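You operate a simulated robot arm through the tools that you are given. There is no shell and no other tool. Be economical: measure what you need, move in short steps, check, and stop when the job is done.

The job below is to be done with a simulated two-armed robot. You get a single attempt, and the scene is never put back.

## Task
Wipe up the spill on the strip of the packing bench behind the switch board with the rag there and put it back.

Only the result counts: the job must be done as asked and must still hold three seconds after the hand-in. Knocking over, shifting, dropping, spilling or breaking anything else fails it.

## Robot
Two 7-joint arms with two-finger parallel grippers on one trunk, on a base that drives. Base frame: it is fixed to the floor where the robot stands at the start and does not move with it; the origin is under the middle of the robot, x ahead of it, y to its left, z up. Lengths are in m, angles in degrees, forces in N, time in s.
The left shoulder is at the start at [0.07, 0.163, 1.145], the right one opposite. Payload 3.43 kg a hand.
Tool frame (each hand has its own): the origin (TCP) lies between the finger pads and is the grasp point; the fingertips stand 0.034 m ahead of it; z points along the fingers, y is the line along which they close. Largest opening 0.128 m; finger width 0.024, thickness 0.012; the body of the gripper, 0.048 by 0.13 m, starts 0.096 m behind the TCP.
Orientation is that of the tool frame in the base frame, as a unit quaternion [w, x, y, z]. With the fingers straight down and closing along the base's y, the tool's x points along the base's -x, its y along +y and its z along -z.

## Interface
- The arms move only by the tool drive_tool. It takes "left_deltas", "right_deltas" or both (then of equal length, played together; a hand with none holds still); each is a list of rows, each an object (a shift or turn left out is 0, a gripper value left out holds the last) with "delta_pos": the shift along the base's x, y, z in units of 50 mm (1.0 is 50 mm), a list of three; "dr": the turn, a rotation vector about the base's x, y, z in units of 4 degrees (1.0 is 4 degrees), a list of three; "gripper": the finger opening in m, from 0 to 0.128. In form: [{"delta_pos": [dx, dy, dz], "dr": [rx, ry, rz], "gripper": gripper}, ...]. A call has 1 to 8 rows; each row shifts and turns the commanded pose from where the row before left it. A call with a number of a shift or a turn outside -1 to 1 is refused whole. Rows are played at 5 a second. More than 0.05 m and 8.6 degrees between two rows, or a gripper value outside its range, and nothing of the call is played. A pose out of reach is approached as far as the arm can. The call stops where the force on the tool passes 40 N (or 10 N more than at its start, if that is more) or the arm is blocked; 0.2 s more then pass. Each finger travels about 0.153 m/s and halts on what it meets, pressing with about 35 N; the grip force reading is that of the motor and also rises with nothing between the fingers. The clock runs only during rows and for 0.2 s after the last one: add rows that do not move to give the fingers time. It gives the time, the measured TCP pose, the force on the tool (base axes), the opening and the grip force at its end, in the units of the frame above (readings bear some noise).
- Cameras (640 x 400 px; columns grow to the right, rows downward): "scene" is now at [0.1382, -0.0436, 1.3879]; the picture's right is [-0.39, -0.92, 0.00], its down [-0.50, 0.21, -0.84] and it looks along [0.78, -0.33, -0.54] (base axes); focal length 286 px, centre (320, 200). "left" rides on the left gripper at [0.076, 0.011, -0.16] in its tool frame; the picture's right is [-0.15, 0.99, 0.00], its down [-0.88, -0.13, -0.46] and it looks along [-0.45, -0.07, 0.89] (tool axes); focal length 234 px, centre (320, 200). "right" rides on the right gripper at [0.076, -0.011, -0.16] in its tool frame; the picture's right is [0.15, 0.99, 0.00], its down [-0.88, 0.13, -0.46] and it looks along [-0.45, 0.07, 0.89] (tool axes); focal length 234 px, centre (320, 200). There is no depth. A picture from a camera that has moved, and an enlarged one, comes with that camera's place and axes in the base frame and with its lens. The place of the scene camera against the robot may be out by one fixed shift of up to 0.025 m in any direction.
- snapshot(camera): a new picture of that camera. No time passes.
- slide_trunk(by): slides the trunk up (or, below 0, down) by that many m; the arms and the scene camera ride with it, the base frame stays. It gives what a move gives, with no picture.
- base_move(legs): drives the robot by 1 to 6 legs, each [ahead, left, turn to the left] in m, m and degrees, along the robot's own axes; the way and the turn of a leg run together, so that a leg with both is an arc; at most 1.5 m and 180 degrees a leg. The arms and the cameras ride along, it lands a little off, and it stops where it bumps. It gives what a move gives.
- aim_head(pan, tilt): turns the head with the scene camera to pan (to the left, within 86 degrees either way) and tilt (down, from -29 to 69), counted from straight ahead of the robot. It gives what a move gives.
- inspect(camera, box): a new picture of the part [left, top, right, bottom] of that camera's present view, enlarged. No time passes.
- sign_off(): hands the job in; it is judged then, once.

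Work in short steps. Places have to be worked out from the pictures, the camera data and where the tool is seen: move nearer, look again, correct. Check each grasp and each placing, and mend what went wrong. You have 120 turns and 88 pictures in all, those below and enlarged ones among them. Open the grippers and draw the arms clear of the work before you hand the job in, unless the task says otherwise; then end with one line.

The tools are called after ">>>" as name(argument=value, ...) on one line, values as JSON. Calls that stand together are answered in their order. drive_tool: Moves the arms, as the interface text tells. Its arguments: {"type":"object","properties":{"left_deltas":{"type":"array"},"right_deltas":{"type":"array"}},"required":[]} The other tools are called the same way: slide_trunk (by) slides the trunk up or down; base_move (legs) drives the base; aim_head (pan, tilt) turns the head that bears the scene camera; snapshot (camera) takes a picture; inspect (camera, box) takes an enlarged picture of a part of a camera's view; sign_off () hands the job in.

At the start:

```text
time_s: 0.0
left_tool_pos: [0.6945, 0.1471, 1.0287]
left_ee_rot: [-0.001, -0.001, 1.0, 0.0]
left_ft_force: [-0.6, 0.3, -0.3]
left_finger_gap: 0.128
left_finger_force: 0.1
right_tool_pos: [0.517, -0.4293, 1.1294]
right_ee_rot: [0.0, 0.0, 1.0, 0.001]
right_ft_force: [0.5, -0.5, 0.7]
right_finger_gap: 0.1277
right_finger_force: 0.2
trunk travel left (down, up): [-0.625, 0.315]
robot x, y, heading: [0.0033, -0.0031, 0.2]
head pan, tilt: [-22.8, 32.7]
```

scene: 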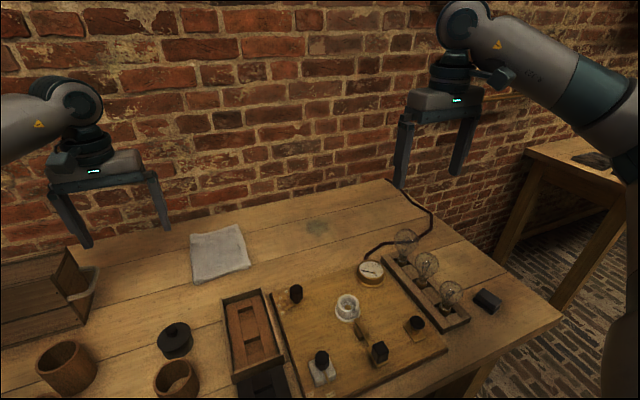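
right: 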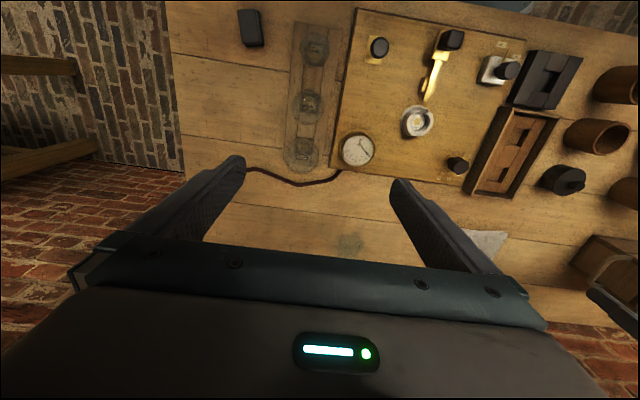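
left: 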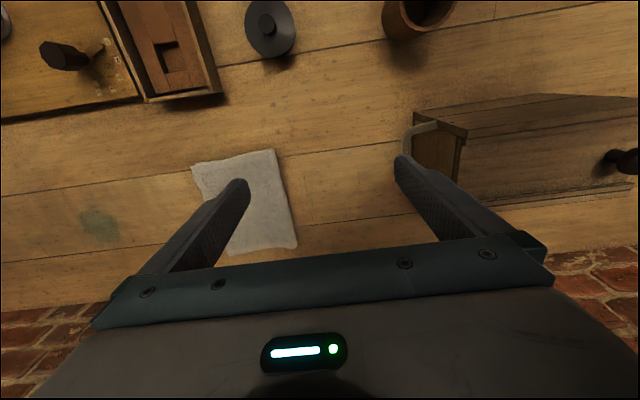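

The rag looks to be near (0.81, -0.02) and the spill near (0.80, -0.31), but the cameras disagree on the surface height. I'll move the left hand out of the way and bring the right hand over the strip for a closer look.

>>> drive_tool(left_deltas=[{"delta_pos": [-0.5, 1, 0.5]}, {"delta_pos": [-0.5, 1, 0.5]}, {"delta_pos": [-0.5, 1, 0.5]}, {"delta_pos": [-0.5, 1, 0]}, {"delta_pos": [-0.5, 0, 0]}, {}, {}], right_deltas=[{"delta_pos": [0.5, 0.9, 0]}, {"delta_pos": [0.5, 0.9, 0]}, {"delta_pos": [0.5, 0.9, 0]}, {"delta_pos": [0.5, 0.9, -0.4]}, {"delta_pos": [0.5, 0.9, -0.5]}, {"delta_pos": [0.5, 0.9, -0.5]}, {"delta_pos": [0.2, 0.9, -0.5]}])

>>> snapshot(camera="right")

>>> snapshot(camera="scene")

```text
refused: row 1 steps farther than a row can; nothing moved
```

```text
84 pictures are left
camera right: at [0.4415, -0.4411, 1.2901], right [-0.15, 0.99, 0.0], down [0.88, 0.13, 0.46], along [0.45, 0.07, -0.89], focal length 234 px, centre (320, 200)
```

right: 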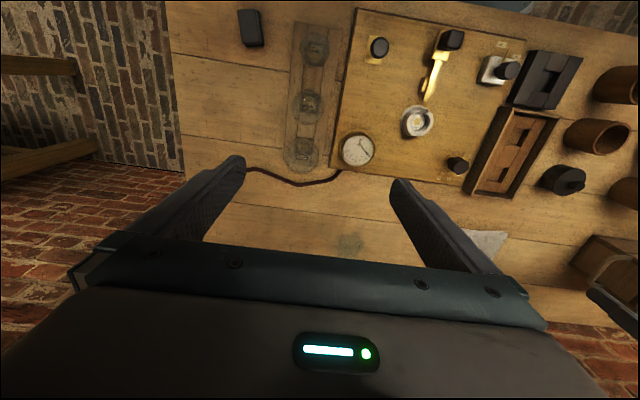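

```text
83 pictures are left
camera scene: at [0.1382, -0.0436, 1.3879], right [-0.39, -0.92, 0.0], down [-0.5, 0.21, -0.84], along [0.78, -0.33, -0.54], focal length 286 px, centre (320, 200)
```

scene: 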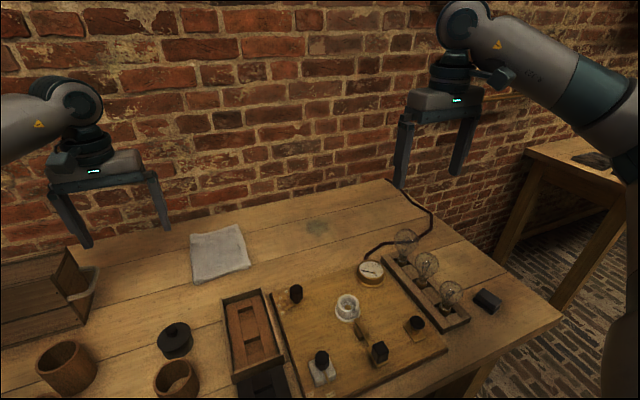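

The call was refused because the combined step was longer than 50 mm. I'll resend it with shorter rows.

>>> drive_tool(left_deltas=[{"delta_pos": [-0.3, 0.8, 0.4]}, {"delta_pos": [-0.3, 0.8, 0.4]}, {"delta_pos": [-0.3, 0.8, 0.4]}, {"delta_pos": [-0.3, 0.8, 0]}, {"delta_pos": [-0.5, 0, 0]}, {}, {}, {}], right_deltas=[{"delta_pos": [0.4, 0.85, 0]}, {"delta_pos": [0.4, 0.85, 0]}, {"delta_pos": [0.4, 0.85, 0]}, {"delta_pos": [0.4, 0.8, -0.3]}, {"delta_pos": [0.4, 0.8, -0.4]}, {"delta_pos": [0.4, 0.8, -0.4]}, {"delta_pos": [0.4, 0.8, -0.4]}, {"delta_pos": [0.2, 0.8, -0.4]}])

```text
time_s: 1.8
left_tool_pos: [0.6106, 0.3069, 1.0878]
left_ee_rot: [-0.001, -0.001, 1.0, -0.001]
left_ft_force: [0.7, 0.3, 0.3]
left_finger_gap: 0.1281
left_finger_force: 0.0
right_tool_pos: [0.6699, -0.1007, 1.037]
right_ee_rot: [0.0, 0.001, 1.0, 0.0]
right_ft_force: [1.0, 0.6, -0.1]
right_finger_gap: 0.1279
right_finger_force: 0.0
trunk travel left (down, up): [-0.625, 0.315]
robot x, y, heading: [0.0015, 0.0005, -0.1]
head pan, tilt: [-22.8, 32.7]
```

The right hand is now roughly over the rag. I'll take pictures from here.

>>> snapshot(camera="right")

>>> snapshot(camera="scene")

```text
82 pictures are left
camera right: at [0.5943, -0.1116, 1.1965], right [-0.15, 0.99, 0.0], down [0.88, 0.13, 0.46], along [0.45, 0.07, -0.89], focal length 234 px, centre (320, 200)
```

right: 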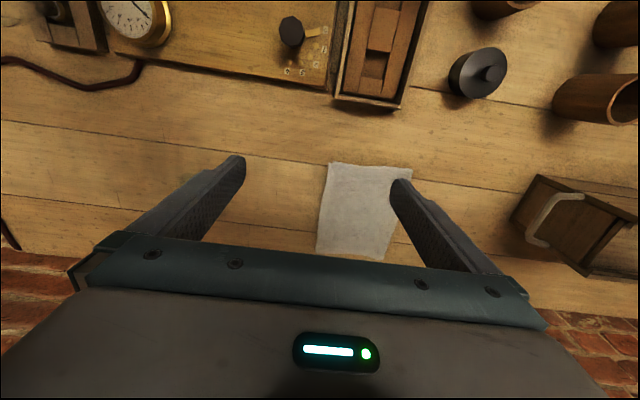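

```text
81 pictures are left
camera scene: at [0.1388, -0.0421, 1.3879], right [-0.39, -0.92, 0.0], down [-0.5, 0.21, -0.84], along [0.78, -0.33, -0.54], focal length 286 px, centre (320, 200)
```

scene: 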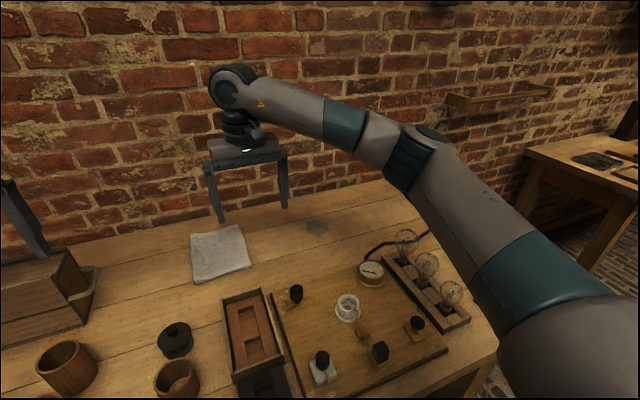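

By my estimate the rag spans x 0.71–0.92 and y -0.075–0.075. I'll look at an enlarged view to judge its thickness.

>>> inspect(camera="right", box=[260, 120, 460, 270])

>>> inspect(camera="scene", box=[160, 190, 440, 330])

```text
2.67 times, centred on (360, 195) of right
camera zoom: at [0.5943, -0.1116, 1.1965], right [-0.15, 0.99, 0.0], down [0.88, 0.13, 0.46], along [0.45, 0.07, -0.89], focal length 624 px, centre (213, 213)
```

zoom: 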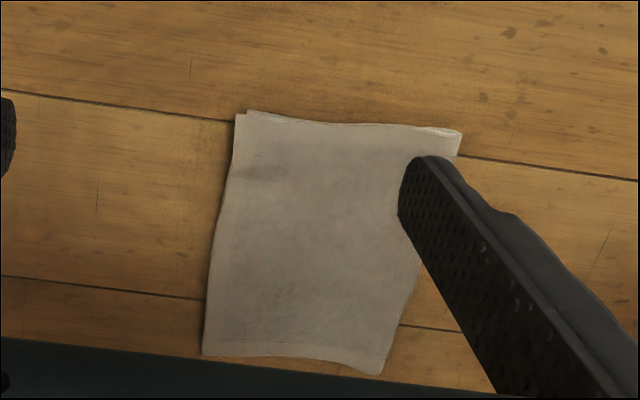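

```text
2.29 times, centred on (300, 260) of scene
camera zoom: at [0.1388, -0.0421, 1.3879], right [-0.39, -0.92, 0.0], down [-0.5, 0.21, -0.84], along [0.78, -0.33, -0.54], focal length 655 px, centre (366, 63)
```

zoom: 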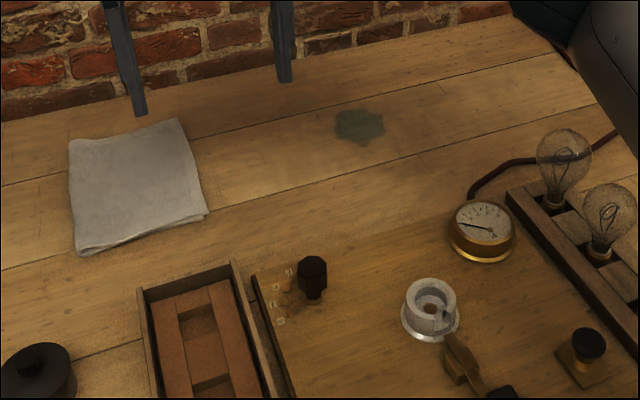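

The rag is a folded cloth lying flat. I'll move the hand over its centre and go down part way, which also lets me check the surface height.

>>> drive_tool(right_deltas=[{"delta_pos": [0.7, 0.5, -0.3]}, {"delta_pos": [0.7, 0.5, -0.4]}, {"delta_pos": [0.7, 0.5, -0.4]}, {"delta_pos": [0.7, 0.5, -0.4]}, {"delta_pos": [0, 0, -0.5]}, {}])

```text
time_s: 3.2
left_tool_pos: [0.609, 0.3086, 1.0896]
left_ee_rot: [0.0, -0.001, 1.0, -0.001]
left_ft_force: [0.4, 0.6, -0.6]
left_finger_gap: 0.128
left_finger_force: 0.0
right_tool_pos: [0.7977, -0.0027, 0.9337]
right_ee_rot: [0.001, -0.001, 1.0, -0.001]
right_ft_force: [-0.5, 0.3, 0.9]
right_finger_gap: 0.128
right_finger_force: 0.2
right hand out of reach, approached as far as the arm can: row 4
trunk travel left (down, up): [-0.625, 0.315]
robot x, y, heading: [0.0011, -0.0011, -0.0]
head pan, tilt: [-22.8, 32.7]
```

The hand stopped at its reach limit near x = 0.80. I'll take pictures from here before changing the stance.

>>> snapshot(camera="right")

>>> aim_head(pan=0, tilt=60)

>>> snapshot(camera="scene")

```text
78 pictures are left
camera right: at [0.7227, -0.014, 1.0948], right [-0.15, 0.99, 0.0], down [0.88, 0.13, 0.46], along [0.45, 0.07, -0.89], focal length 234 px, centre (320, 200)
```

right: 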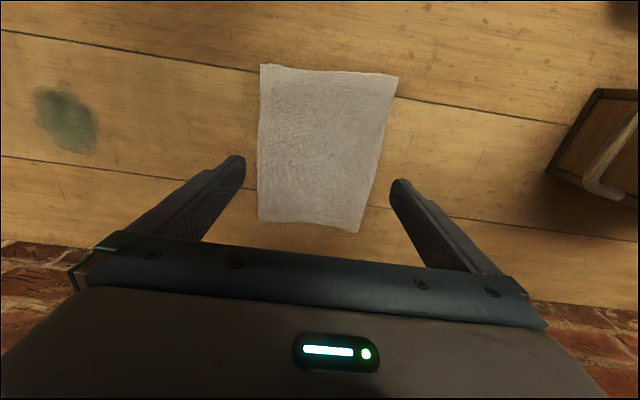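

```text
time_s: 4.1
left_tool_pos: [0.6111, 0.3064, 1.0891]
left_ee_rot: [0.0, 0.0, 1.0, -0.001]
left_ft_force: [-0.7, 0.1, -0.6]
left_finger_gap: 0.128
left_finger_force: 0.1
right_tool_pos: [0.8003, -0.0049, 0.9341]
right_ee_rot: [0.0, 0.0, 1.0, 0.002]
right_ft_force: [0.0, -0.1, 0.0]
right_finger_gap: 0.128
right_finger_force: 0.1
trunk travel left (down, up): [-0.625, 0.315]
robot x, y, heading: [-0.0009, 0.0031, 0.2]
head pan, tilt: [0.0, 60.0]
```

```text
77 pictures are left
camera scene: at [0.1227, -0.0091, 1.3501], right [0.0, -1.0, 0.0], down [-0.87, 0.0, -0.5], along [0.5, 0.0, -0.87], focal length 286 px, centre (320, 200)
```

scene: 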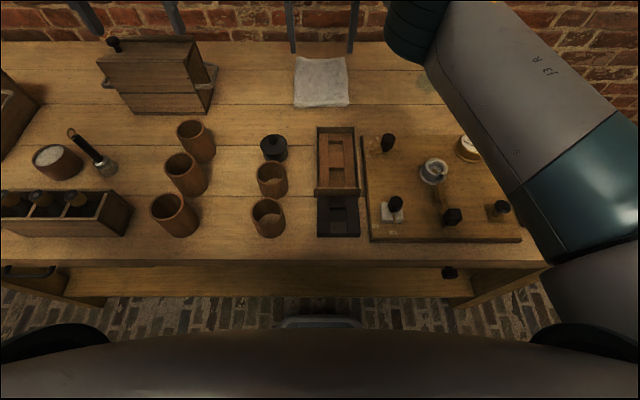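

Two heights of the right camera agree on a surface at z ≈ 0.80. The rag spans x 0.71–0.92 and y ±0.075, and the spill is near (0.81, -0.31). I'll tilt the hand 16° outward for more reach and narrow the fingers to 0.09.

>>> drive_tool(right_deltas=[{"dr": [0, -1, 0], "gripper": 0.09}, {"dr": [0, -1, 0]}, {"dr": [0, -1, 0], "delta_pos": [0, 0, -0.4]}, {"dr": [0, -1, 0], "delta_pos": [0, 0, -0.4]}, {}, {}])

>>> snapshot(camera="right")

```text
time_s: 5.5
left_tool_pos: [0.6105, 0.306, 1.0894]
left_ee_rot: [0.0, 0.0, 1.0, 0.0]
left_ft_force: [-0.1, -0.2, 0.2]
left_finger_gap: 0.1279
left_finger_force: 0.1
right_tool_pos: [0.7993, -0.0044, 0.8927]
right_ee_rot: [0.139, 0.001, 0.99, 0.001]
right_ft_force: [0.3, -0.3, 0.0]
right_finger_gap: 0.09
right_finger_force: 0.1
trunk travel left (down, up): [-0.625, 0.315]
robot x, y, heading: [0.004, 0.0004, 0.1]
head pan, tilt: [0.0, 60.0]
```

```text
76 pictures are left
camera right: at [0.683, -0.0169, 1.0269], right [-0.14, 0.99, -0.04], down [0.72, 0.13, 0.68], along [0.68, 0.07, -0.73], focal length 234 px, centre (320, 200)
```

right: 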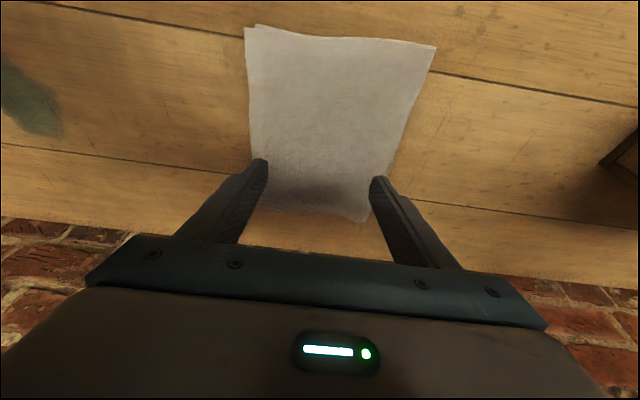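

The fingertips are near x = 0.81 and z = 0.86, just above the rag. I'll go down in small steps and watch the force.

>>> drive_tool(right_deltas=[{"delta_pos": [0, 0, -0.3]}, {"delta_pos": [0, 0, -0.3]}, {"delta_pos": [0, 0, -0.2]}, {}])

>>> snapshot(camera="right")

```text
time_s: 6.5
left_tool_pos: [0.6103, 0.306, 1.0894]
left_ee_rot: [0.0, 0.0, 1.0, 0.0]
left_ft_force: [0.0, -0.8, 0.1]
left_finger_gap: 0.1281
left_finger_force: 0.1
right_tool_pos: [0.7993, -0.0051, 0.8528]
right_ee_rot: [0.139, 0.001, 0.99, 0.001]
right_ft_force: [-0.4, -0.6, 0.0]
right_finger_gap: 0.0896
right_finger_force: 0.0
trunk travel left (down, up): [-0.625, 0.315]
robot x, y, heading: [0.0019, 0.0006, -0.1]
head pan, tilt: [0.0, 60.0]
```

```text
75 pictures are left
camera right: at [0.6834, -0.0178, 0.9862], right [-0.14, 0.99, -0.04], down [0.72, 0.13, 0.68], along [0.68, 0.07, -0.73], focal length 234 px, centre (320, 200)
```

right: 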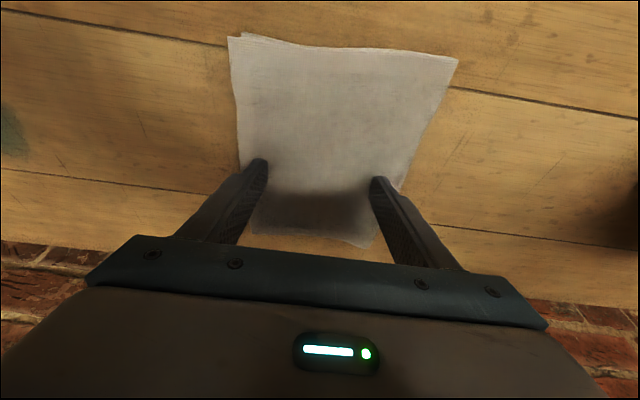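

The tips are at z ≈ 0.82 with no contact yet. I'll continue down in 5 mm steps.

>>> drive_tool(right_deltas=[{"delta_pos": [0, 0, -0.1]}, {"delta_pos": [0, 0, -0.1]}, {"delta_pos": [0, 0, -0.1]}, {"delta_pos": [0, 0, -0.1]}, {}])

```text
time_s: 7.7
left_tool_pos: [0.6076, 0.3062, 1.093]
left_ee_rot: [0.0, -0.001, 1.0, 0.0]
left_ft_force: [0.8, 0.0, 0.3]
left_finger_gap: 0.1283
left_finger_force: 0.1
right_tool_pos: [0.7989, -0.0058, 0.8399]
right_ee_rot: [0.144, 0.001, 0.99, 0.001]
right_ft_force: [9.4, -0.6, 35.3]
right_finger_gap: 0.0902
right_finger_force: 0.0
trunk travel left (down, up): [-0.625, 0.315]
robot x, y, heading: [0.0004, 0.0017, 0.2]
head pan, tilt: [0.0, 60.0]
```

Contact at TCP z ≈ 0.840 with 35 N of push, so the rag's top is about 0.805. I'll ease off a little and close the fingers to see whether the cloth gathers.

>>> drive_tool(right_deltas=[{"delta_pos": [0, 0, 0.06], "gripper": 0.09}, {"gripper": 0.06}, {"gripper": 0.03}, {"gripper": 0.0}, {}, {}])

>>> snapshot(camera="right")

>>> inspect(camera="scene", box=[240, 0, 440, 125])

```text
time_s: 9.1
left_tool_pos: [0.6061, 0.3066, 1.0922]
left_ee_rot: [0.002, -0.001, 1.0, 0.0]
left_ft_force: [-0.1, 0.6, -0.2]
left_finger_gap: 0.1278
left_finger_force: 0.0
right_tool_pos: [0.7966, -0.0063, 0.8402]
right_ee_rot: [0.142, 0.0, 0.99, 0.001]
right_ft_force: [-3.0, -0.6, 30.5]
right_finger_gap: 0.0116
right_finger_force: 34.6
trunk travel left (down, up): [-0.625, 0.315]
robot x, y, heading: [0.0001, -0.0036, 0.1]
head pan, tilt: [0.0, 60.0]
```

```text
74 pictures are left
camera right: at [0.6796, -0.0174, 0.9727], right [-0.14, 0.99, -0.04], down [0.72, 0.13, 0.68], along [0.68, 0.07, -0.73], focal length 234 px, centre (320, 200)
```

right: 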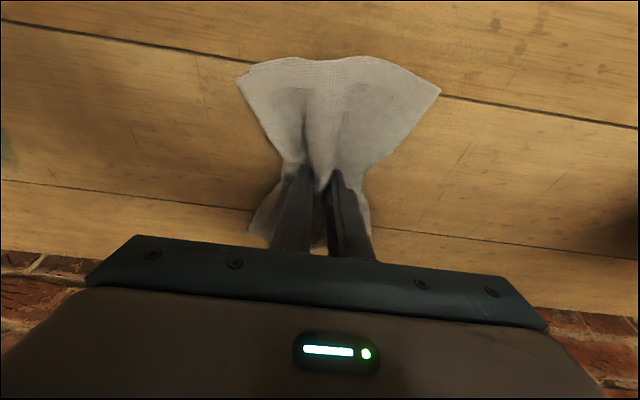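

```text
3.20 times, centred on (340, 62) of scene
camera zoom: at [0.118, -0.0088, 1.3506], right [0.0, -1.0, 0.0], down [-0.86, 0.0, -0.5], along [0.5, 0.0, -0.86], focal length 916 px, centre (256, 640)
```

zoom: 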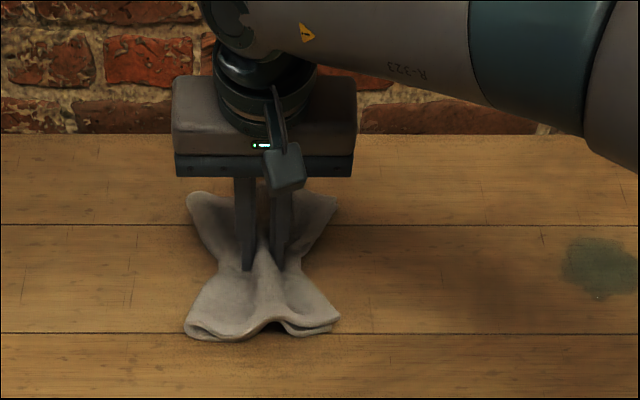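

The cloth gathered between the fingers, with a gap of 0.0116 and a grip force of 35 N. I'll lift it to check the grip.

>>> drive_tool(right_deltas=[{"delta_pos": [0, 0, 0.4]}, {"delta_pos": [0, 0, 0.6]}, {"delta_pos": [0, 0, 0.6]}, {}])

>>> snapshot(camera="scene")

>>> snapshot(camera="right")

```text
time_s: 10.1
left_tool_pos: [0.6102, 0.3069, 1.0891]
left_ee_rot: [0.001, -0.001, 1.0, 0.0]
left_ft_force: [0.2, -0.5, -0.6]
left_finger_gap: 0.1282
left_finger_force: 0.0
right_tool_pos: [0.7986, -0.0061, 0.9158]
right_ee_rot: [0.139, 0.0, 0.99, 0.0]
right_ft_force: [0.1, -1.2, -0.3]
right_finger_gap: 0.0105
right_finger_force: 34.7
trunk travel left (down, up): [-0.625, 0.315]
robot x, y, heading: [-0.0001, 0.0014, 0.2]
head pan, tilt: [0.0, 60.0]
```

```text
72 pictures are left
camera scene: at [0.1229, -0.009, 1.35], right [0.0, -1.0, 0.0], down [-0.87, 0.0, -0.5], along [0.5, 0.0, -0.87], focal length 286 px, centre (320, 200)
```

scene: 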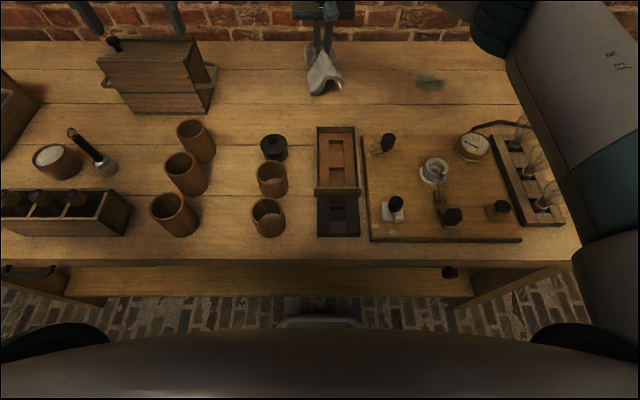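

```text
71 pictures are left
camera right: at [0.6829, -0.0186, 1.0496], right [-0.14, 0.99, -0.04], down [0.72, 0.13, 0.68], along [0.68, 0.07, -0.73], focal length 234 px, centre (320, 200)
```

right: 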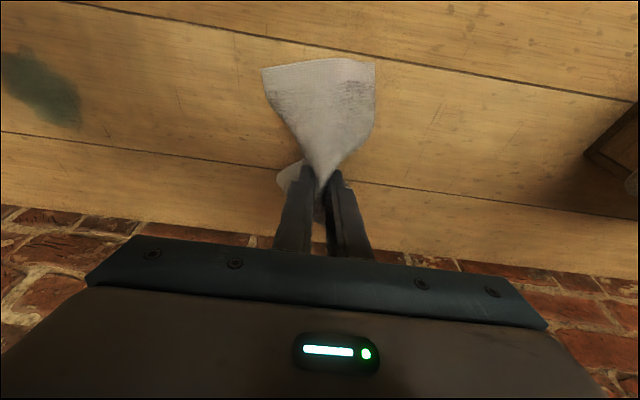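

The rag is held firmly. I'll carry it at z ≈ 0.915 across to above the spill at y ≈ -0.305.

>>> drive_tool(right_deltas=[{"delta_pos": [0, -0.8, 0.1]}, {"delta_pos": [0, -0.9, 0]}, {"delta_pos": [0, -0.9, 0]}, {"delta_pos": [0, -0.9, 0]}, {"delta_pos": [0, -0.9, 0]}, {"delta_pos": [0, -0.9, 0]}, {"delta_pos": [0, -0.6, 0]}, {}])

>>> snapshot(camera="scene")

>>> snapshot(camera="right")

```text
time_s: 11.9
left_tool_pos: [0.6104, 0.3072, 1.0894]
left_ee_rot: [0.0, -0.001, 1.0, 0.0]
left_ft_force: [-0.2, 0.4, -0.3]
left_finger_gap: 0.1282
left_finger_force: 0.0
right_tool_pos: [0.799, -0.3007, 0.9205]
right_ee_rot: [0.139, 0.0, 0.99, 0.0]
right_ft_force: [0.6, 0.8, 0.4]
right_finger_gap: 0.0105
right_finger_force: 35.4
trunk travel left (down, up): [-0.625, 0.315]
robot x, y, heading: [-0.0047, 0.0003, 0.1]
head pan, tilt: [0.0, 60.0]
```

```text
70 pictures are left
camera scene: at [0.1228, -0.0085, 1.3501], right [0.0, -1.0, 0.0], down [-0.87, 0.0, -0.5], along [0.5, 0.0, -0.87], focal length 286 px, centre (320, 200)
```

scene: 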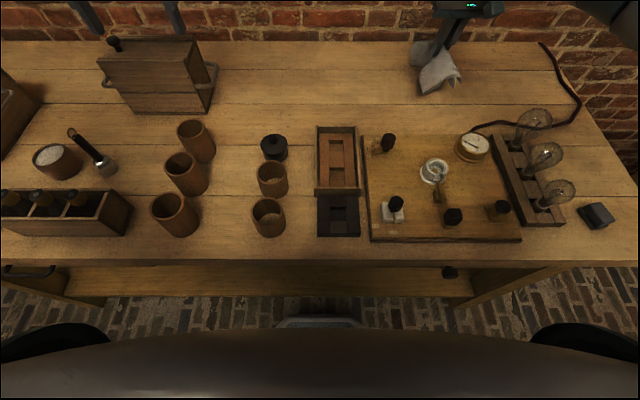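

```text
69 pictures are left
camera right: at [0.6827, -0.3129, 1.054], right [-0.14, 0.99, -0.04], down [0.72, 0.13, 0.68], along [0.68, 0.07, -0.73], focal length 234 px, centre (320, 200)
```

right: 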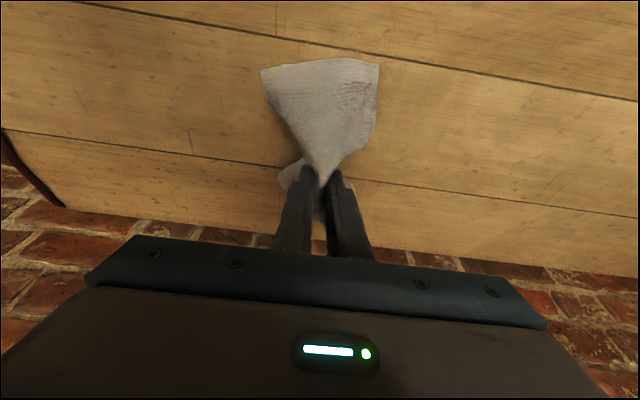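

The rag hides the spill, so it is right over it. I'll lower it until it presses lightly.

>>> drive_tool(right_deltas=[{"delta_pos": [0, 0, -0.5]}, {"delta_pos": [0, 0, -0.5]}, {"delta_pos": [0, 0, -0.3]}, {"delta_pos": [0, 0, -0.1]}, {"delta_pos": [0, 0, -0.1]}, {"delta_pos": [0, 0, -0.06]}, {}])

>>> snapshot(camera="right")

```text
time_s: 13.5
left_tool_pos: [0.6087, 0.3073, 1.091]
left_ee_rot: [0.001, -0.001, 1.0, 0.0]
left_ft_force: [0.3, 1.0, 0.3]
left_finger_gap: 0.1282
left_finger_force: 0.1
right_tool_pos: [0.7983, -0.3005, 0.8451]
right_ee_rot: [0.14, 0.0, 0.99, 0.002]
right_ft_force: [-0.6, 1.7, 11.1]
right_finger_gap: 0.0105
right_finger_force: 34.7
trunk travel left (down, up): [-0.625, 0.315]
robot x, y, heading: [-0.0005, 0.0013, 0.1]
head pan, tilt: [0.0, 60.0]
```

```text
68 pictures are left
camera right: at [0.6819, -0.3122, 0.9786], right [-0.14, 0.99, -0.04], down [0.72, 0.13, 0.68], along [0.68, 0.07, -0.73], focal length 234 px, centre (320, 200)
```

right: 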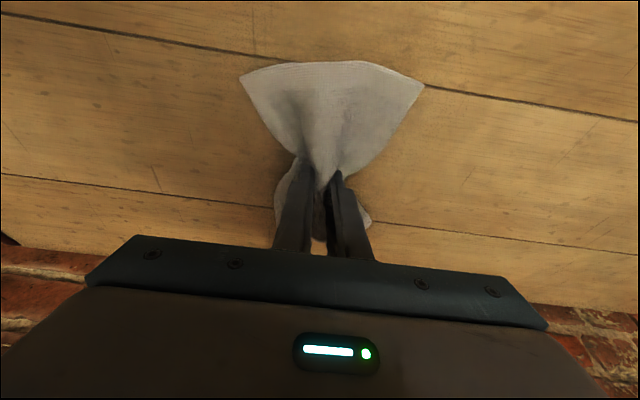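

It is pressing at 11 N. I'll now wipe side to side over the spill.

>>> drive_tool(right_deltas=[{"delta_pos": [0, 0.6, 0]}, {"delta_pos": [0, 0.6, 0]}, {"delta_pos": [0, -0.8, 0]}, {"delta_pos": [0, -0.8, 0]}, {"delta_pos": [0, -0.8, 0]}, {"delta_pos": [0.4, 0.4, 0]}, {"delta_pos": [0, 0.8, 0]}, {"delta_pos": [0, 0.8, 0]}])

>>> drive_tool(right_deltas=[{"delta_pos": [0, -0.8, 0]}, {"delta_pos": [0, -0.8, 0]}, {"delta_pos": [0, -0.6, 0]}, {"delta_pos": [-0.8, 0, 0]}, {"delta_pos": [0, 0.8, 0]}, {"delta_pos": [0, 0.8, 0]}, {"delta_pos": [0, 0.6, 0]}, {}])

>>> snapshot(camera="scene")

>>> snapshot(camera="right")

```text
time_s: 15.3
left_tool_pos: [0.6104, 0.307, 1.0889]
left_ee_rot: [0.001, 0.0, 1.0, -0.001]
left_ft_force: [-0.1, -0.7, 0.1]
left_finger_gap: 0.1279
left_finger_force: 0.1
right_tool_pos: [0.8206, -0.2619, 0.8457]
right_ee_rot: [0.14, 0.001, 0.99, 0.0]
right_ft_force: [-1.4, -1.9, 4.6]
right_finger_gap: 0.0105
right_finger_force: 35.4
trunk travel left (down, up): [-0.625, 0.315]
robot x, y, heading: [0.0028, 0.0002, -0.1]
head pan, tilt: [0.0, 60.0]
```

```text
time_s: 17.1
left_tool_pos: [0.6091, 0.3062, 1.09]
left_ee_rot: [0.0, -0.001, 1.0, 0.0]
left_ft_force: [-0.7, -0.1, -0.8]
left_finger_gap: 0.1282
left_finger_force: 0.1
right_tool_pos: [0.7794, -0.2609, 0.843]
right_ee_rot: [0.139, 0.001, 0.99, 0.001]
right_ft_force: [-1.0, -4.8, 10.4]
right_finger_gap: 0.0104
right_finger_force: 35.2
trunk travel left (down, up): [-0.625, 0.315]
robot x, y, heading: [-0.0019, -0.0011, -0.0]
head pan, tilt: [0.0, 60.0]
```

```text
67 pictures are left
camera scene: at [0.1207, -0.0094, 1.3503], right [0.0, -1.0, 0.0], down [-0.87, 0.0, -0.5], along [0.5, 0.0, -0.87], focal length 286 px, centre (320, 200)
```

scene: 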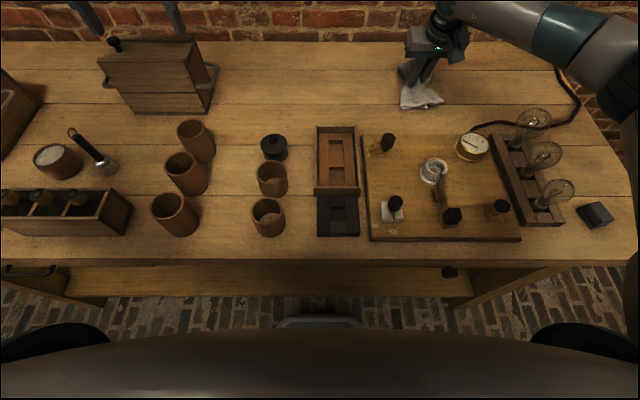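

```text
66 pictures are left
camera right: at [0.6626, -0.2728, 0.9766], right [-0.14, 0.99, -0.04], down [0.72, 0.13, 0.68], along [0.68, 0.07, -0.73], focal length 234 px, centre (320, 200)
```

right: 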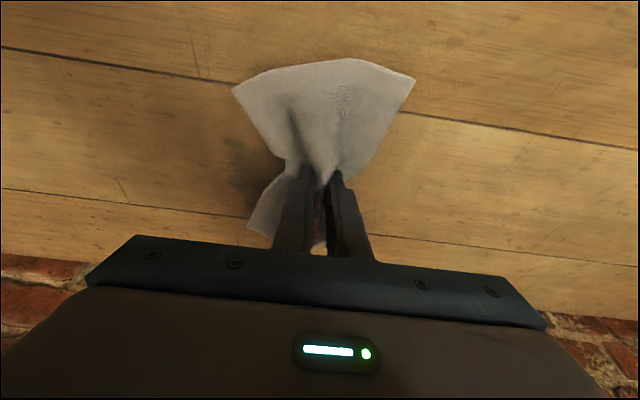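

Most of the spill looks gone, though a faint dark patch may be shadow. I'll wipe one more pass, then lift the rag to look.

>>> drive_tool(right_deltas=[{"delta_pos": [0, -0.8, 0]}, {"delta_pos": [0, -0.8, 0]}, {"delta_pos": [0.2, -0.8, 0]}, {"delta_pos": [0.2, 0.8, 0]}, {"delta_pos": [0, 0.8, 0]}, {"delta_pos": [0, 0.8, 0.1]}, {"delta_pos": [0, 0, 0.8]}, {"delta_pos": [0, 0.8, 0.5]}])

>>> drive_tool(right_deltas=[{"delta_pos": [0, 0.9, 0.1]}, {"delta_pos": [0, 0.9, 0]}, {"delta_pos": [0, 0.9, 0]}, {}])

>>> inspect(camera="scene", box=[300, 30, 540, 180])

>>> snapshot(camera="right")

```text
time_s: 18.9
left_tool_pos: [0.6102, 0.3084, 1.0883]
left_ee_rot: [0.0, -0.002, 1.0, -0.002]
left_ft_force: [0.3, 0.4, 0.4]
left_finger_gap: 0.1279
left_finger_force: 0.0
right_tool_pos: [0.7999, -0.2191, 0.9141]
right_ee_rot: [0.139, 0.001, 0.99, -0.002]
right_ft_force: [0.1, -0.1, -0.1]
right_finger_gap: 0.0104
right_finger_force: 35.0
trunk travel left (down, up): [-0.625, 0.315]
robot x, y, heading: [0.0014, 0.0066, 0.1]
head pan, tilt: [0.0, 60.0]
```

```text
time_s: 19.9
left_tool_pos: [0.6109, 0.3058, 1.0888]
left_ee_rot: [-0.001, -0.002, 1.0, 0.0]
left_ft_force: [-0.2, -0.1, -0.4]
left_finger_gap: 0.1281
left_finger_force: 0.1
right_tool_pos: [0.7991, -0.0855, 0.9195]
right_ee_rot: [0.139, 0.0, 0.99, 0.001]
right_ft_force: [0.7, -1.1, -0.4]
right_finger_gap: 0.0105
right_finger_force: 35.3
trunk travel left (down, up): [-0.625, 0.315]
robot x, y, heading: [0.0012, 0.0032, 0.1]
head pan, tilt: [0.0, 60.0]
```

```text
2.67 times, centred on (420, 105) of scene
camera zoom: at [0.1227, -0.0099, 1.3501], right [0.0, -1.0, 0.0], down [-0.87, 0.0, -0.5], along [0.5, 0.0, -0.87], focal length 764 px, centre (53, 453)
```

zoom: 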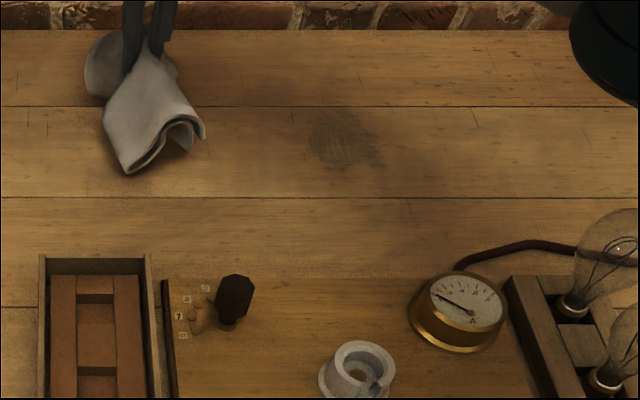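

```text
64 pictures are left
camera right: at [0.6834, -0.0966, 1.0523], right [-0.14, 0.99, -0.04], down [0.72, 0.13, 0.68], along [0.68, 0.07, -0.73], focal length 234 px, centre (320, 200)
```

right: 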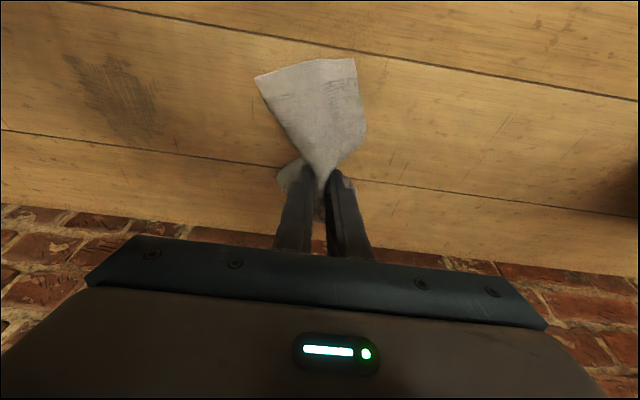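

The spill has faded but a residue remains near (0.80, -0.31). I'll go back and wipe more, with a slightly firmer press.

>>> drive_tool(right_deltas=[{"delta_pos": [-0.1, -0.9, 0]}, {"delta_pos": [-0.1, -0.9, 0]}, {"delta_pos": [-0.1, -0.9, -0.1]}, {"delta_pos": [-0.1, -0.7, -0.3]}, {"delta_pos": [-0.1, -0.1, -0.5]}, {"delta_pos": [0, 0, -0.4]}, {"delta_pos": [0, 0, -0.2]}, {"delta_pos": [0, 0, -0.1]}])

>>> drive_tool(right_deltas=[{"delta_pos": [0, -0.6, 0]}, {"delta_pos": [0, -0.6, 0]}, {"delta_pos": [0.25, 0, 0]}, {"delta_pos": [0, 0.7, 0]}, {"delta_pos": [0, 0.7, 0]}, {"delta_pos": [0, 0.7, 0]}, {"delta_pos": [0.25, 0, 0]}, {"delta_pos": [0, -0.7, 0]}])

>>> drive_tool(right_deltas=[{"delta_pos": [0, -0.7, 0]}, {"delta_pos": [0, -0.7, 0]}, {"delta_pos": [0.25, 0, 0]}, {"delta_pos": [0, 0.7, 0]}, {"delta_pos": [0, 0.7, 0]}, {"delta_pos": [0, 0.7, 0]}, {"delta_pos": [0.25, 0, 0]}, {"delta_pos": [0, -0.7, 0]}])

>>> drive_tool(right_deltas=[{"delta_pos": [0, -0.7, 0]}, {"delta_pos": [0, -0.7, 0]}, {"delta_pos": [0.25, 0, 0]}, {"delta_pos": [0, 0.7, 0]}, {"delta_pos": [0, 0.7, 0]}, {"delta_pos": [0, 0.7, 0]}, {"delta_pos": [0, -0.7, 0]}, {"delta_pos": [-0.5, 0, 0]}])

```text
time_s: 21.7
left_tool_pos: [0.6072, 0.3075, 1.091]
left_ee_rot: [0.001, -0.001, 1.0, -0.001]
left_ft_force: [-0.3, 0.2, 0.2]
left_finger_gap: 0.1278
left_finger_force: 0.1
right_tool_pos: [0.7731, -0.2615, 0.8442]
right_ee_rot: [0.143, 0.001, 0.99, 0.001]
right_ft_force: [0.8, 1.0, 23.7]
right_finger_gap: 0.0102
right_finger_force: 34.9
trunk travel left (down, up): [-0.625, 0.315]
robot x, y, heading: [-0.0002, 0.0034, 0.0]
head pan, tilt: [0.0, 60.0]
```

```text
time_s: 23.5
left_tool_pos: [0.6059, 0.3091, 1.0904]
left_ee_rot: [0.0, -0.002, 1.0, -0.001]
left_ft_force: [-0.1, 0.7, -0.9]
left_finger_gap: 0.1279
left_finger_force: 0.1
right_tool_pos: [0.7974, -0.2424, 0.843]
right_ee_rot: [0.143, -0.001, 0.99, 0.002]
right_ft_force: [0.7, 9.8, 25.9]
right_finger_gap: 0.0105
right_finger_force: 35.9
trunk travel left (down, up): [-0.625, 0.315]
robot x, y, heading: [-0.0034, 0.006, 0.4]
head pan, tilt: [0.0, 60.0]
```

```text
time_s: 25.3
left_tool_pos: [0.608, 0.3093, 1.0906]
left_ee_rot: [0.002, -0.001, 1.0, -0.001]
left_ft_force: [-0.2, 0.0, 0.3]
left_finger_gap: 0.1279
left_finger_force: 0.0
right_tool_pos: [0.824, -0.2437, 0.8423]
right_ee_rot: [0.142, -0.002, 0.99, 0.001]
right_ft_force: [2.5, 9.7, 23.9]
right_finger_gap: 0.011
right_finger_force: 34.7
trunk travel left (down, up): [-0.625, 0.315]
robot x, y, heading: [-0.0003, 0.0011, 0.0]
head pan, tilt: [0.0, 60.0]
```

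```text
time_s: 27.1
left_tool_pos: [0.6072, 0.3073, 1.0906]
left_ee_rot: [0.001, -0.001, 1.0, 0.0]
left_ft_force: [-0.6, -0.3, -0.2]
left_finger_gap: 0.128
left_finger_force: 0.1
right_tool_pos: [0.811, -0.2483, 0.8424]
right_ee_rot: [0.142, 0.0, 0.99, 0.0]
right_ft_force: [8.7, 3.6, 22.5]
right_finger_gap: 0.0106
right_finger_force: 34.7
trunk travel left (down, up): [-0.625, 0.315]
robot x, y, heading: [-0.0016, 0.0015, 0.1]
head pan, tilt: [0.0, 60.0]
```

The strokes kept good contact at about 24 N. I'll wipe further right to y = -0.36, then lift and look.

>>> drive_tool(right_deltas=[{"delta_pos": [0, -0.8, 0]}, {"delta_pos": [0, -0.8, 0]}, {"delta_pos": [0, -0.7, 0]}, {"delta_pos": [-0.4, 0, 0]}, {"delta_pos": [0, 0.7, 0]}, {"delta_pos": [-0.3, 0, 0]}, {"delta_pos": [0, -0.7, 0]}, {"delta_pos": [0, 0.7, 0]}])

>>> drive_tool(right_deltas=[{"delta_pos": [0, 0.6, 0.2]}, {"delta_pos": [0.4, 0, 0.8]}, {"delta_pos": [0, 0.8, 0.5]}, {"delta_pos": [0, 0.9, 0]}, {"delta_pos": [0, 0.9, 0]}, {"delta_pos": [0, 0.9, 0]}, {"delta_pos": [0, 0.9, 0]}, {}])

>>> inspect(camera="scene", box=[300, 30, 540, 180])

>>> snapshot(camera="right")

```text
time_s: 28.9
left_tool_pos: [0.6074, 0.3051, 1.0912]
left_ee_rot: [0.001, 0.001, 1.0, 0.0]
left_ft_force: [0.0, 0.1, 0.3]
left_finger_gap: 0.1281
left_finger_force: 0.1
right_tool_pos: [0.7751, -0.3354, 0.8423]
right_ee_rot: [0.141, 0.003, 0.99, -0.003]
right_ft_force: [-1.2, -10.8, 25.6]
right_finger_gap: 0.0104
right_finger_force: 34.7
trunk travel left (down, up): [-0.625, 0.315]
robot x, y, heading: [-0.0004, -0.0001, 0.1]
head pan, tilt: [0.0, 60.0]
```

```text
time_s: 30.7
left_tool_pos: [0.6103, 0.3065, 1.089]
left_ee_rot: [0.0, -0.001, 1.0, 0.001]
left_ft_force: [0.8, 0.7, 0.3]
left_finger_gap: 0.1282
left_finger_force: 0.1
right_tool_pos: [0.7963, -0.0818, 0.9125]
right_ee_rot: [0.139, 0.001, 0.99, 0.001]
right_ft_force: [0.7, -0.2, -0.2]
right_finger_gap: 0.0103
right_finger_force: 34.4
trunk travel left (down, up): [-0.625, 0.315]
robot x, y, heading: [0.0, 0.0027, -0.1]
head pan, tilt: [0.0, 60.0]
```

```text
2.67 times, centred on (420, 105) of scene
camera zoom: at [0.1225, -0.0104, 1.3501], right [0.0, -1.0, 0.0], down [-0.87, 0.0, -0.5], along [0.5, 0.0, -0.87], focal length 764 px, centre (53, 453)
```

zoom: 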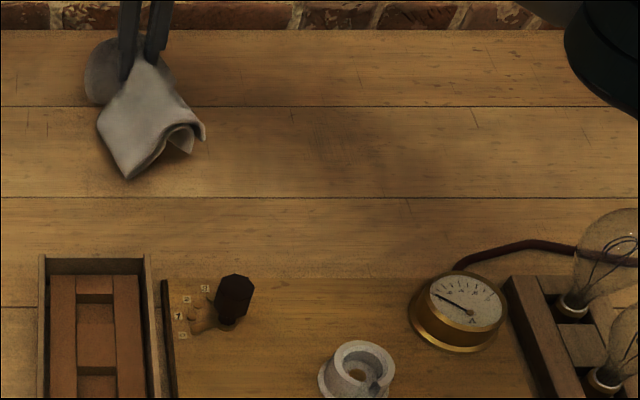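

```text
62 pictures are left
camera right: at [0.68, -0.0932, 1.0461], right [-0.14, 0.99, -0.04], down [0.72, 0.13, 0.68], along [0.68, 0.07, -0.73], focal length 234 px, centre (320, 200)
```

right: 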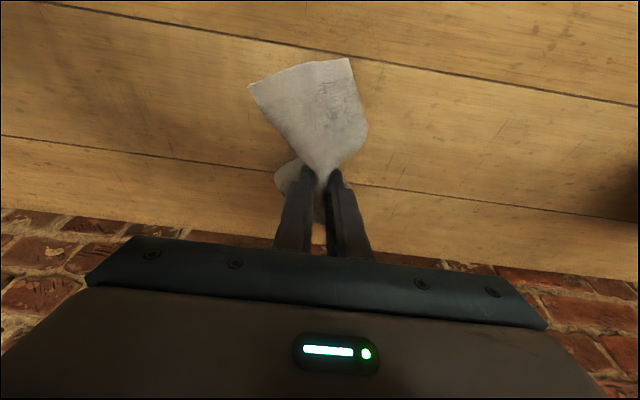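

The spill is gone; the remaining dark tone is the arm's shadow. I'll take the rag back to its place, with the TCP at (0.797, -0.006), and lower it there.

>>> drive_tool(right_deltas=[{"delta_pos": [0, 0.8, 0]}, {"delta_pos": [0, 0.75, 0]}, {}, {"delta_pos": [0, 0, -0.5]}, {"delta_pos": [0, 0, -0.5]}, {"delta_pos": [0, 0, -0.3]}, {"delta_pos": [0, 0, -0.14]}, {}])

>>> drive_tool(right_deltas=[{"gripper": 0.03}, {"gripper": 0.05}, {"gripper": 0.07}, {"gripper": 0.09}, {}, {"delta_pos": [0, 0, 0.2]}, {"delta_pos": [0, 0, 0.8]}, {"delta_pos": [0, 0, 0.8]}])

>>> snapshot(camera="right")

>>> inspect(camera="scene", box=[240, 20, 480, 170])

```text
time_s: 32.5
left_tool_pos: [0.6085, 0.3074, 1.0908]
left_ee_rot: [0.001, -0.001, 1.0, 0.0]
left_ft_force: [1.1, -0.1, 0.6]
left_finger_gap: 0.1281
left_finger_force: 0.1
right_tool_pos: [0.7942, -0.0016, 0.8434]
right_ee_rot: [0.141, 0.001, 0.99, 0.001]
right_ft_force: [-0.7, -0.2, 17.7]
right_finger_gap: 0.0101
right_finger_force: 35.3
trunk travel left (down, up): [-0.625, 0.315]
robot x, y, heading: [-0.0005, -0.0037, -0.0]
head pan, tilt: [0.0, 60.0]
```

```text
time_s: 34.3
left_tool_pos: [0.6098, 0.3068, 1.09]
left_ee_rot: [-0.001, -0.001, 1.0, 0.0]
left_ft_force: [0.4, 0.2, 0.2]
left_finger_gap: 0.1279
left_finger_force: 0.0
right_tool_pos: [0.796, -0.0027, 0.9313]
right_ee_rot: [0.139, 0.001, 0.99, 0.0]
right_ft_force: [-0.2, -0.5, 0.2]
right_finger_gap: 0.09
right_finger_force: 0.1
trunk travel left (down, up): [-0.625, 0.315]
robot x, y, heading: [-0.0008, -0.0004, -0.1]
head pan, tilt: [0.0, 60.0]
```

```text
61 pictures are left
camera right: at [0.6792, -0.0137, 1.0639], right [-0.14, 0.99, -0.04], down [0.72, 0.13, 0.68], along [0.68, 0.07, -0.73], focal length 234 px, centre (320, 200)
```

right: 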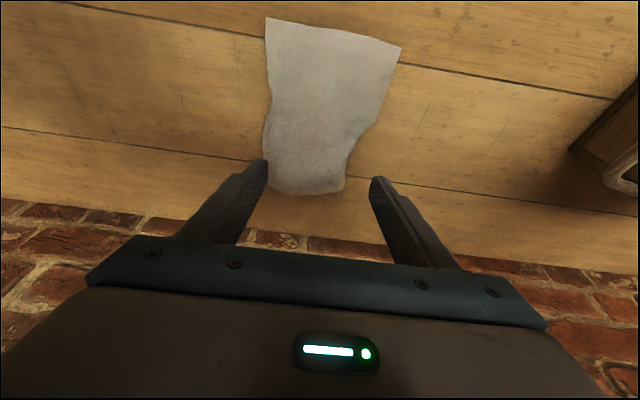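

```text
2.67 times, centred on (360, 95) of scene
camera zoom: at [0.1221, -0.0087, 1.35], right [0.0, -1.0, 0.0], down [-0.87, 0.0, -0.5], along [0.5, 0.0, -0.87], focal length 764 px, centre (213, 480)
```

zoom: 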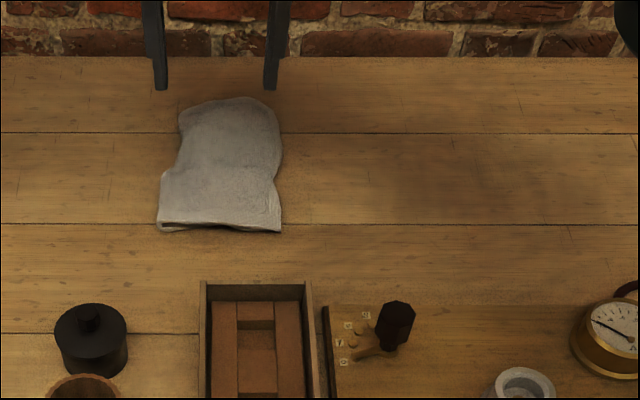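

The rag lies flat, back in its original spot. I'll raise the arm, draw it back and straighten the tilt.

>>> drive_tool(right_deltas=[{"delta_pos": [0, 0, 0.9]}, {"delta_pos": [-0.3, 0, 0.9]}, {"delta_pos": [-0.4, -0.4, 0.7], "dr": [0, 1, 0]}, {"delta_pos": [-0.6, -0.7, 0.3], "dr": [0, 1, 0]}, {"delta_pos": [-0.6, -0.7, 0], "dr": [0, 1, 0]}, {"delta_pos": [-0.6, -0.7, 0], "dr": [0, 1, 0]}, {"delta_pos": [-0.6, -0.7, 0]}, {"delta_pos": [-0.6, -0.7, 0]}])

>>> drive_tool(right_deltas=[{"delta_pos": [-0.6, -0.7, 0]}, {"delta_pos": [-0.5, -0.8, 0]}, {"delta_pos": [-0.4, -0.8, 0]}, {"delta_pos": [0, -0.8, 0]}, {}, {}])

>>> snapshot(camera="scene")

>>> inspect(camera="scene", box=[280, 30, 520, 180])

```text
time_s: 36.1
left_tool_pos: [0.6089, 0.3051, 1.0894]
left_ee_rot: [0.0, -0.001, 1.0, 0.002]
left_ft_force: [0.0, -0.9, 0.0]
left_finger_gap: 0.1279
left_finger_force: 0.0
right_tool_pos: [0.6083, -0.2014, 1.0682]
right_ee_rot: [0.0, 0.0, 1.0, 0.001]
right_ft_force: [-0.3, 0.6, -0.2]
right_finger_gap: 0.0901
right_finger_force: 0.1
trunk travel left (down, up): [-0.625, 0.315]
robot x, y, heading: [-0.0007, -0.0006, -0.0]
head pan, tilt: [0.0, 60.0]
```

```text
time_s: 37.5
left_tool_pos: [0.6095, 0.3064, 1.0903]
left_ee_rot: [0.0, -0.001, 1.0, 0.0]
left_ft_force: [0.2, 0.0, -0.5]
left_finger_gap: 0.1279
left_finger_force: 0.0
right_tool_pos: [0.5384, -0.3555, 1.0705]
right_ee_rot: [0.0, 0.0, 1.0, 0.001]
right_ft_force: [-0.9, -0.7, -0.5]
right_finger_gap: 0.0897
right_finger_force: 0.0
trunk travel left (down, up): [-0.625, 0.315]
robot x, y, heading: [-0.0015, 0.0017, 0.1]
head pan, tilt: [0.0, 60.0]
```

```text
59 pictures are left
camera scene: at [0.1222, -0.0095, 1.3501], right [0.0, -1.0, 0.0], down [-0.87, 0.0, -0.5], along [0.5, 0.0, -0.87], focal length 286 px, centre (320, 200)
```

scene: 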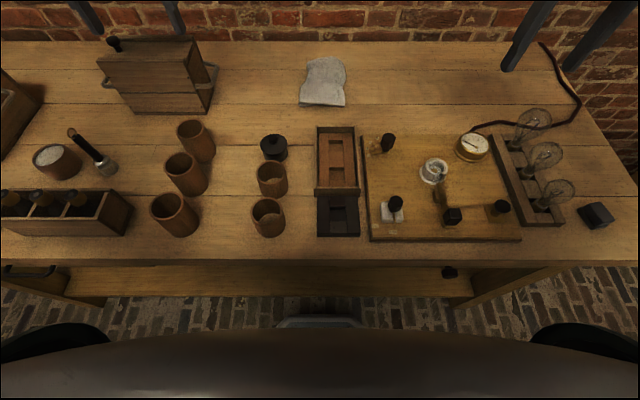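

```text
2.67 times, centred on (400, 105) of scene
camera zoom: at [0.1222, -0.0095, 1.3501], right [0.0, -1.0, 0.0], down [-0.87, 0.0, -0.5], along [0.5, 0.0, -0.87], focal length 764 px, centre (107, 453)
```

zoom: 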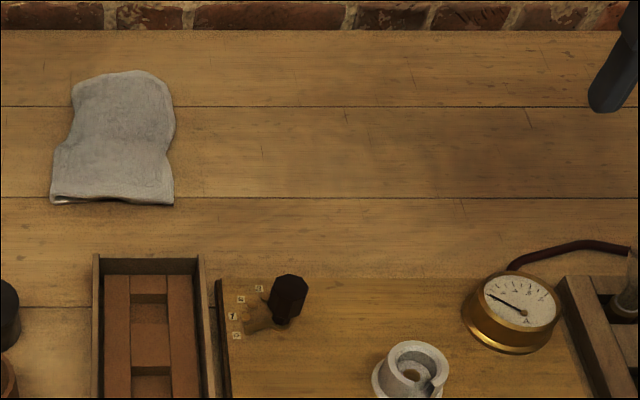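

The bench looks clean and nothing else has moved. I'll check the spill area once more with the right camera.

>>> inspect(camera="right", box=[220, 150, 460, 300])

>>> snapshot(camera="right")

```text
2.67 times, centred on (340, 225) of right
camera zoom: at [0.4628, -0.3675, 1.2303], right [-0.15, 0.99, 0.0], down [0.88, 0.13, 0.46], along [0.45, 0.07, -0.89], focal length 624 px, centre (267, 133)
```

zoom: 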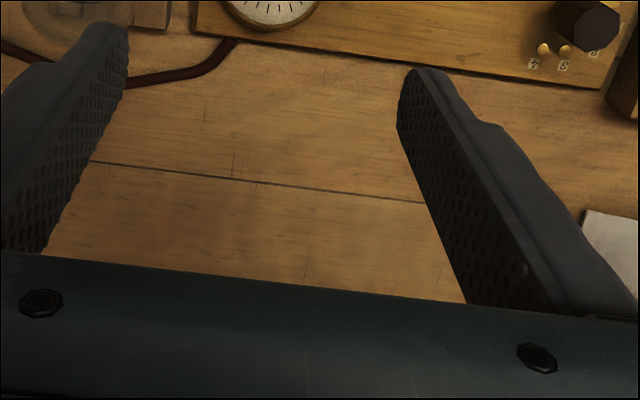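

```text
56 pictures are left
camera right: at [0.4628, -0.3675, 1.2303], right [-0.15, 0.99, 0.0], down [0.88, 0.13, 0.46], along [0.45, 0.07, -0.89], focal length 234 px, centre (320, 200)
```

right: 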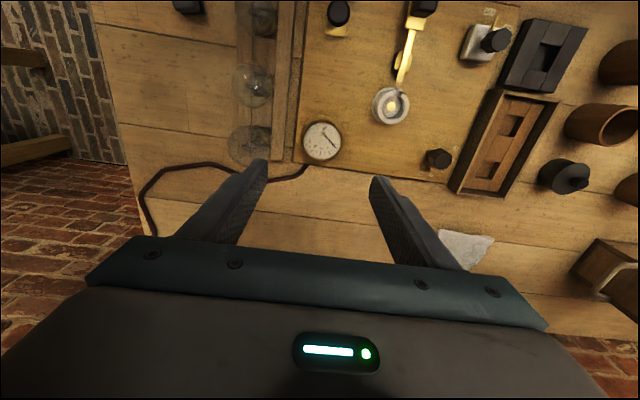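

The strip is clean, the rag is back in its place, and both hands are open and clear of the work. I'm handing the job in.

>>> sign_off()

```text
The job is handed in.
```

I wiped up the spill and put the rag back flat in its original spot; nothing else on the bench moved in the last pictures, and the job is handed in.
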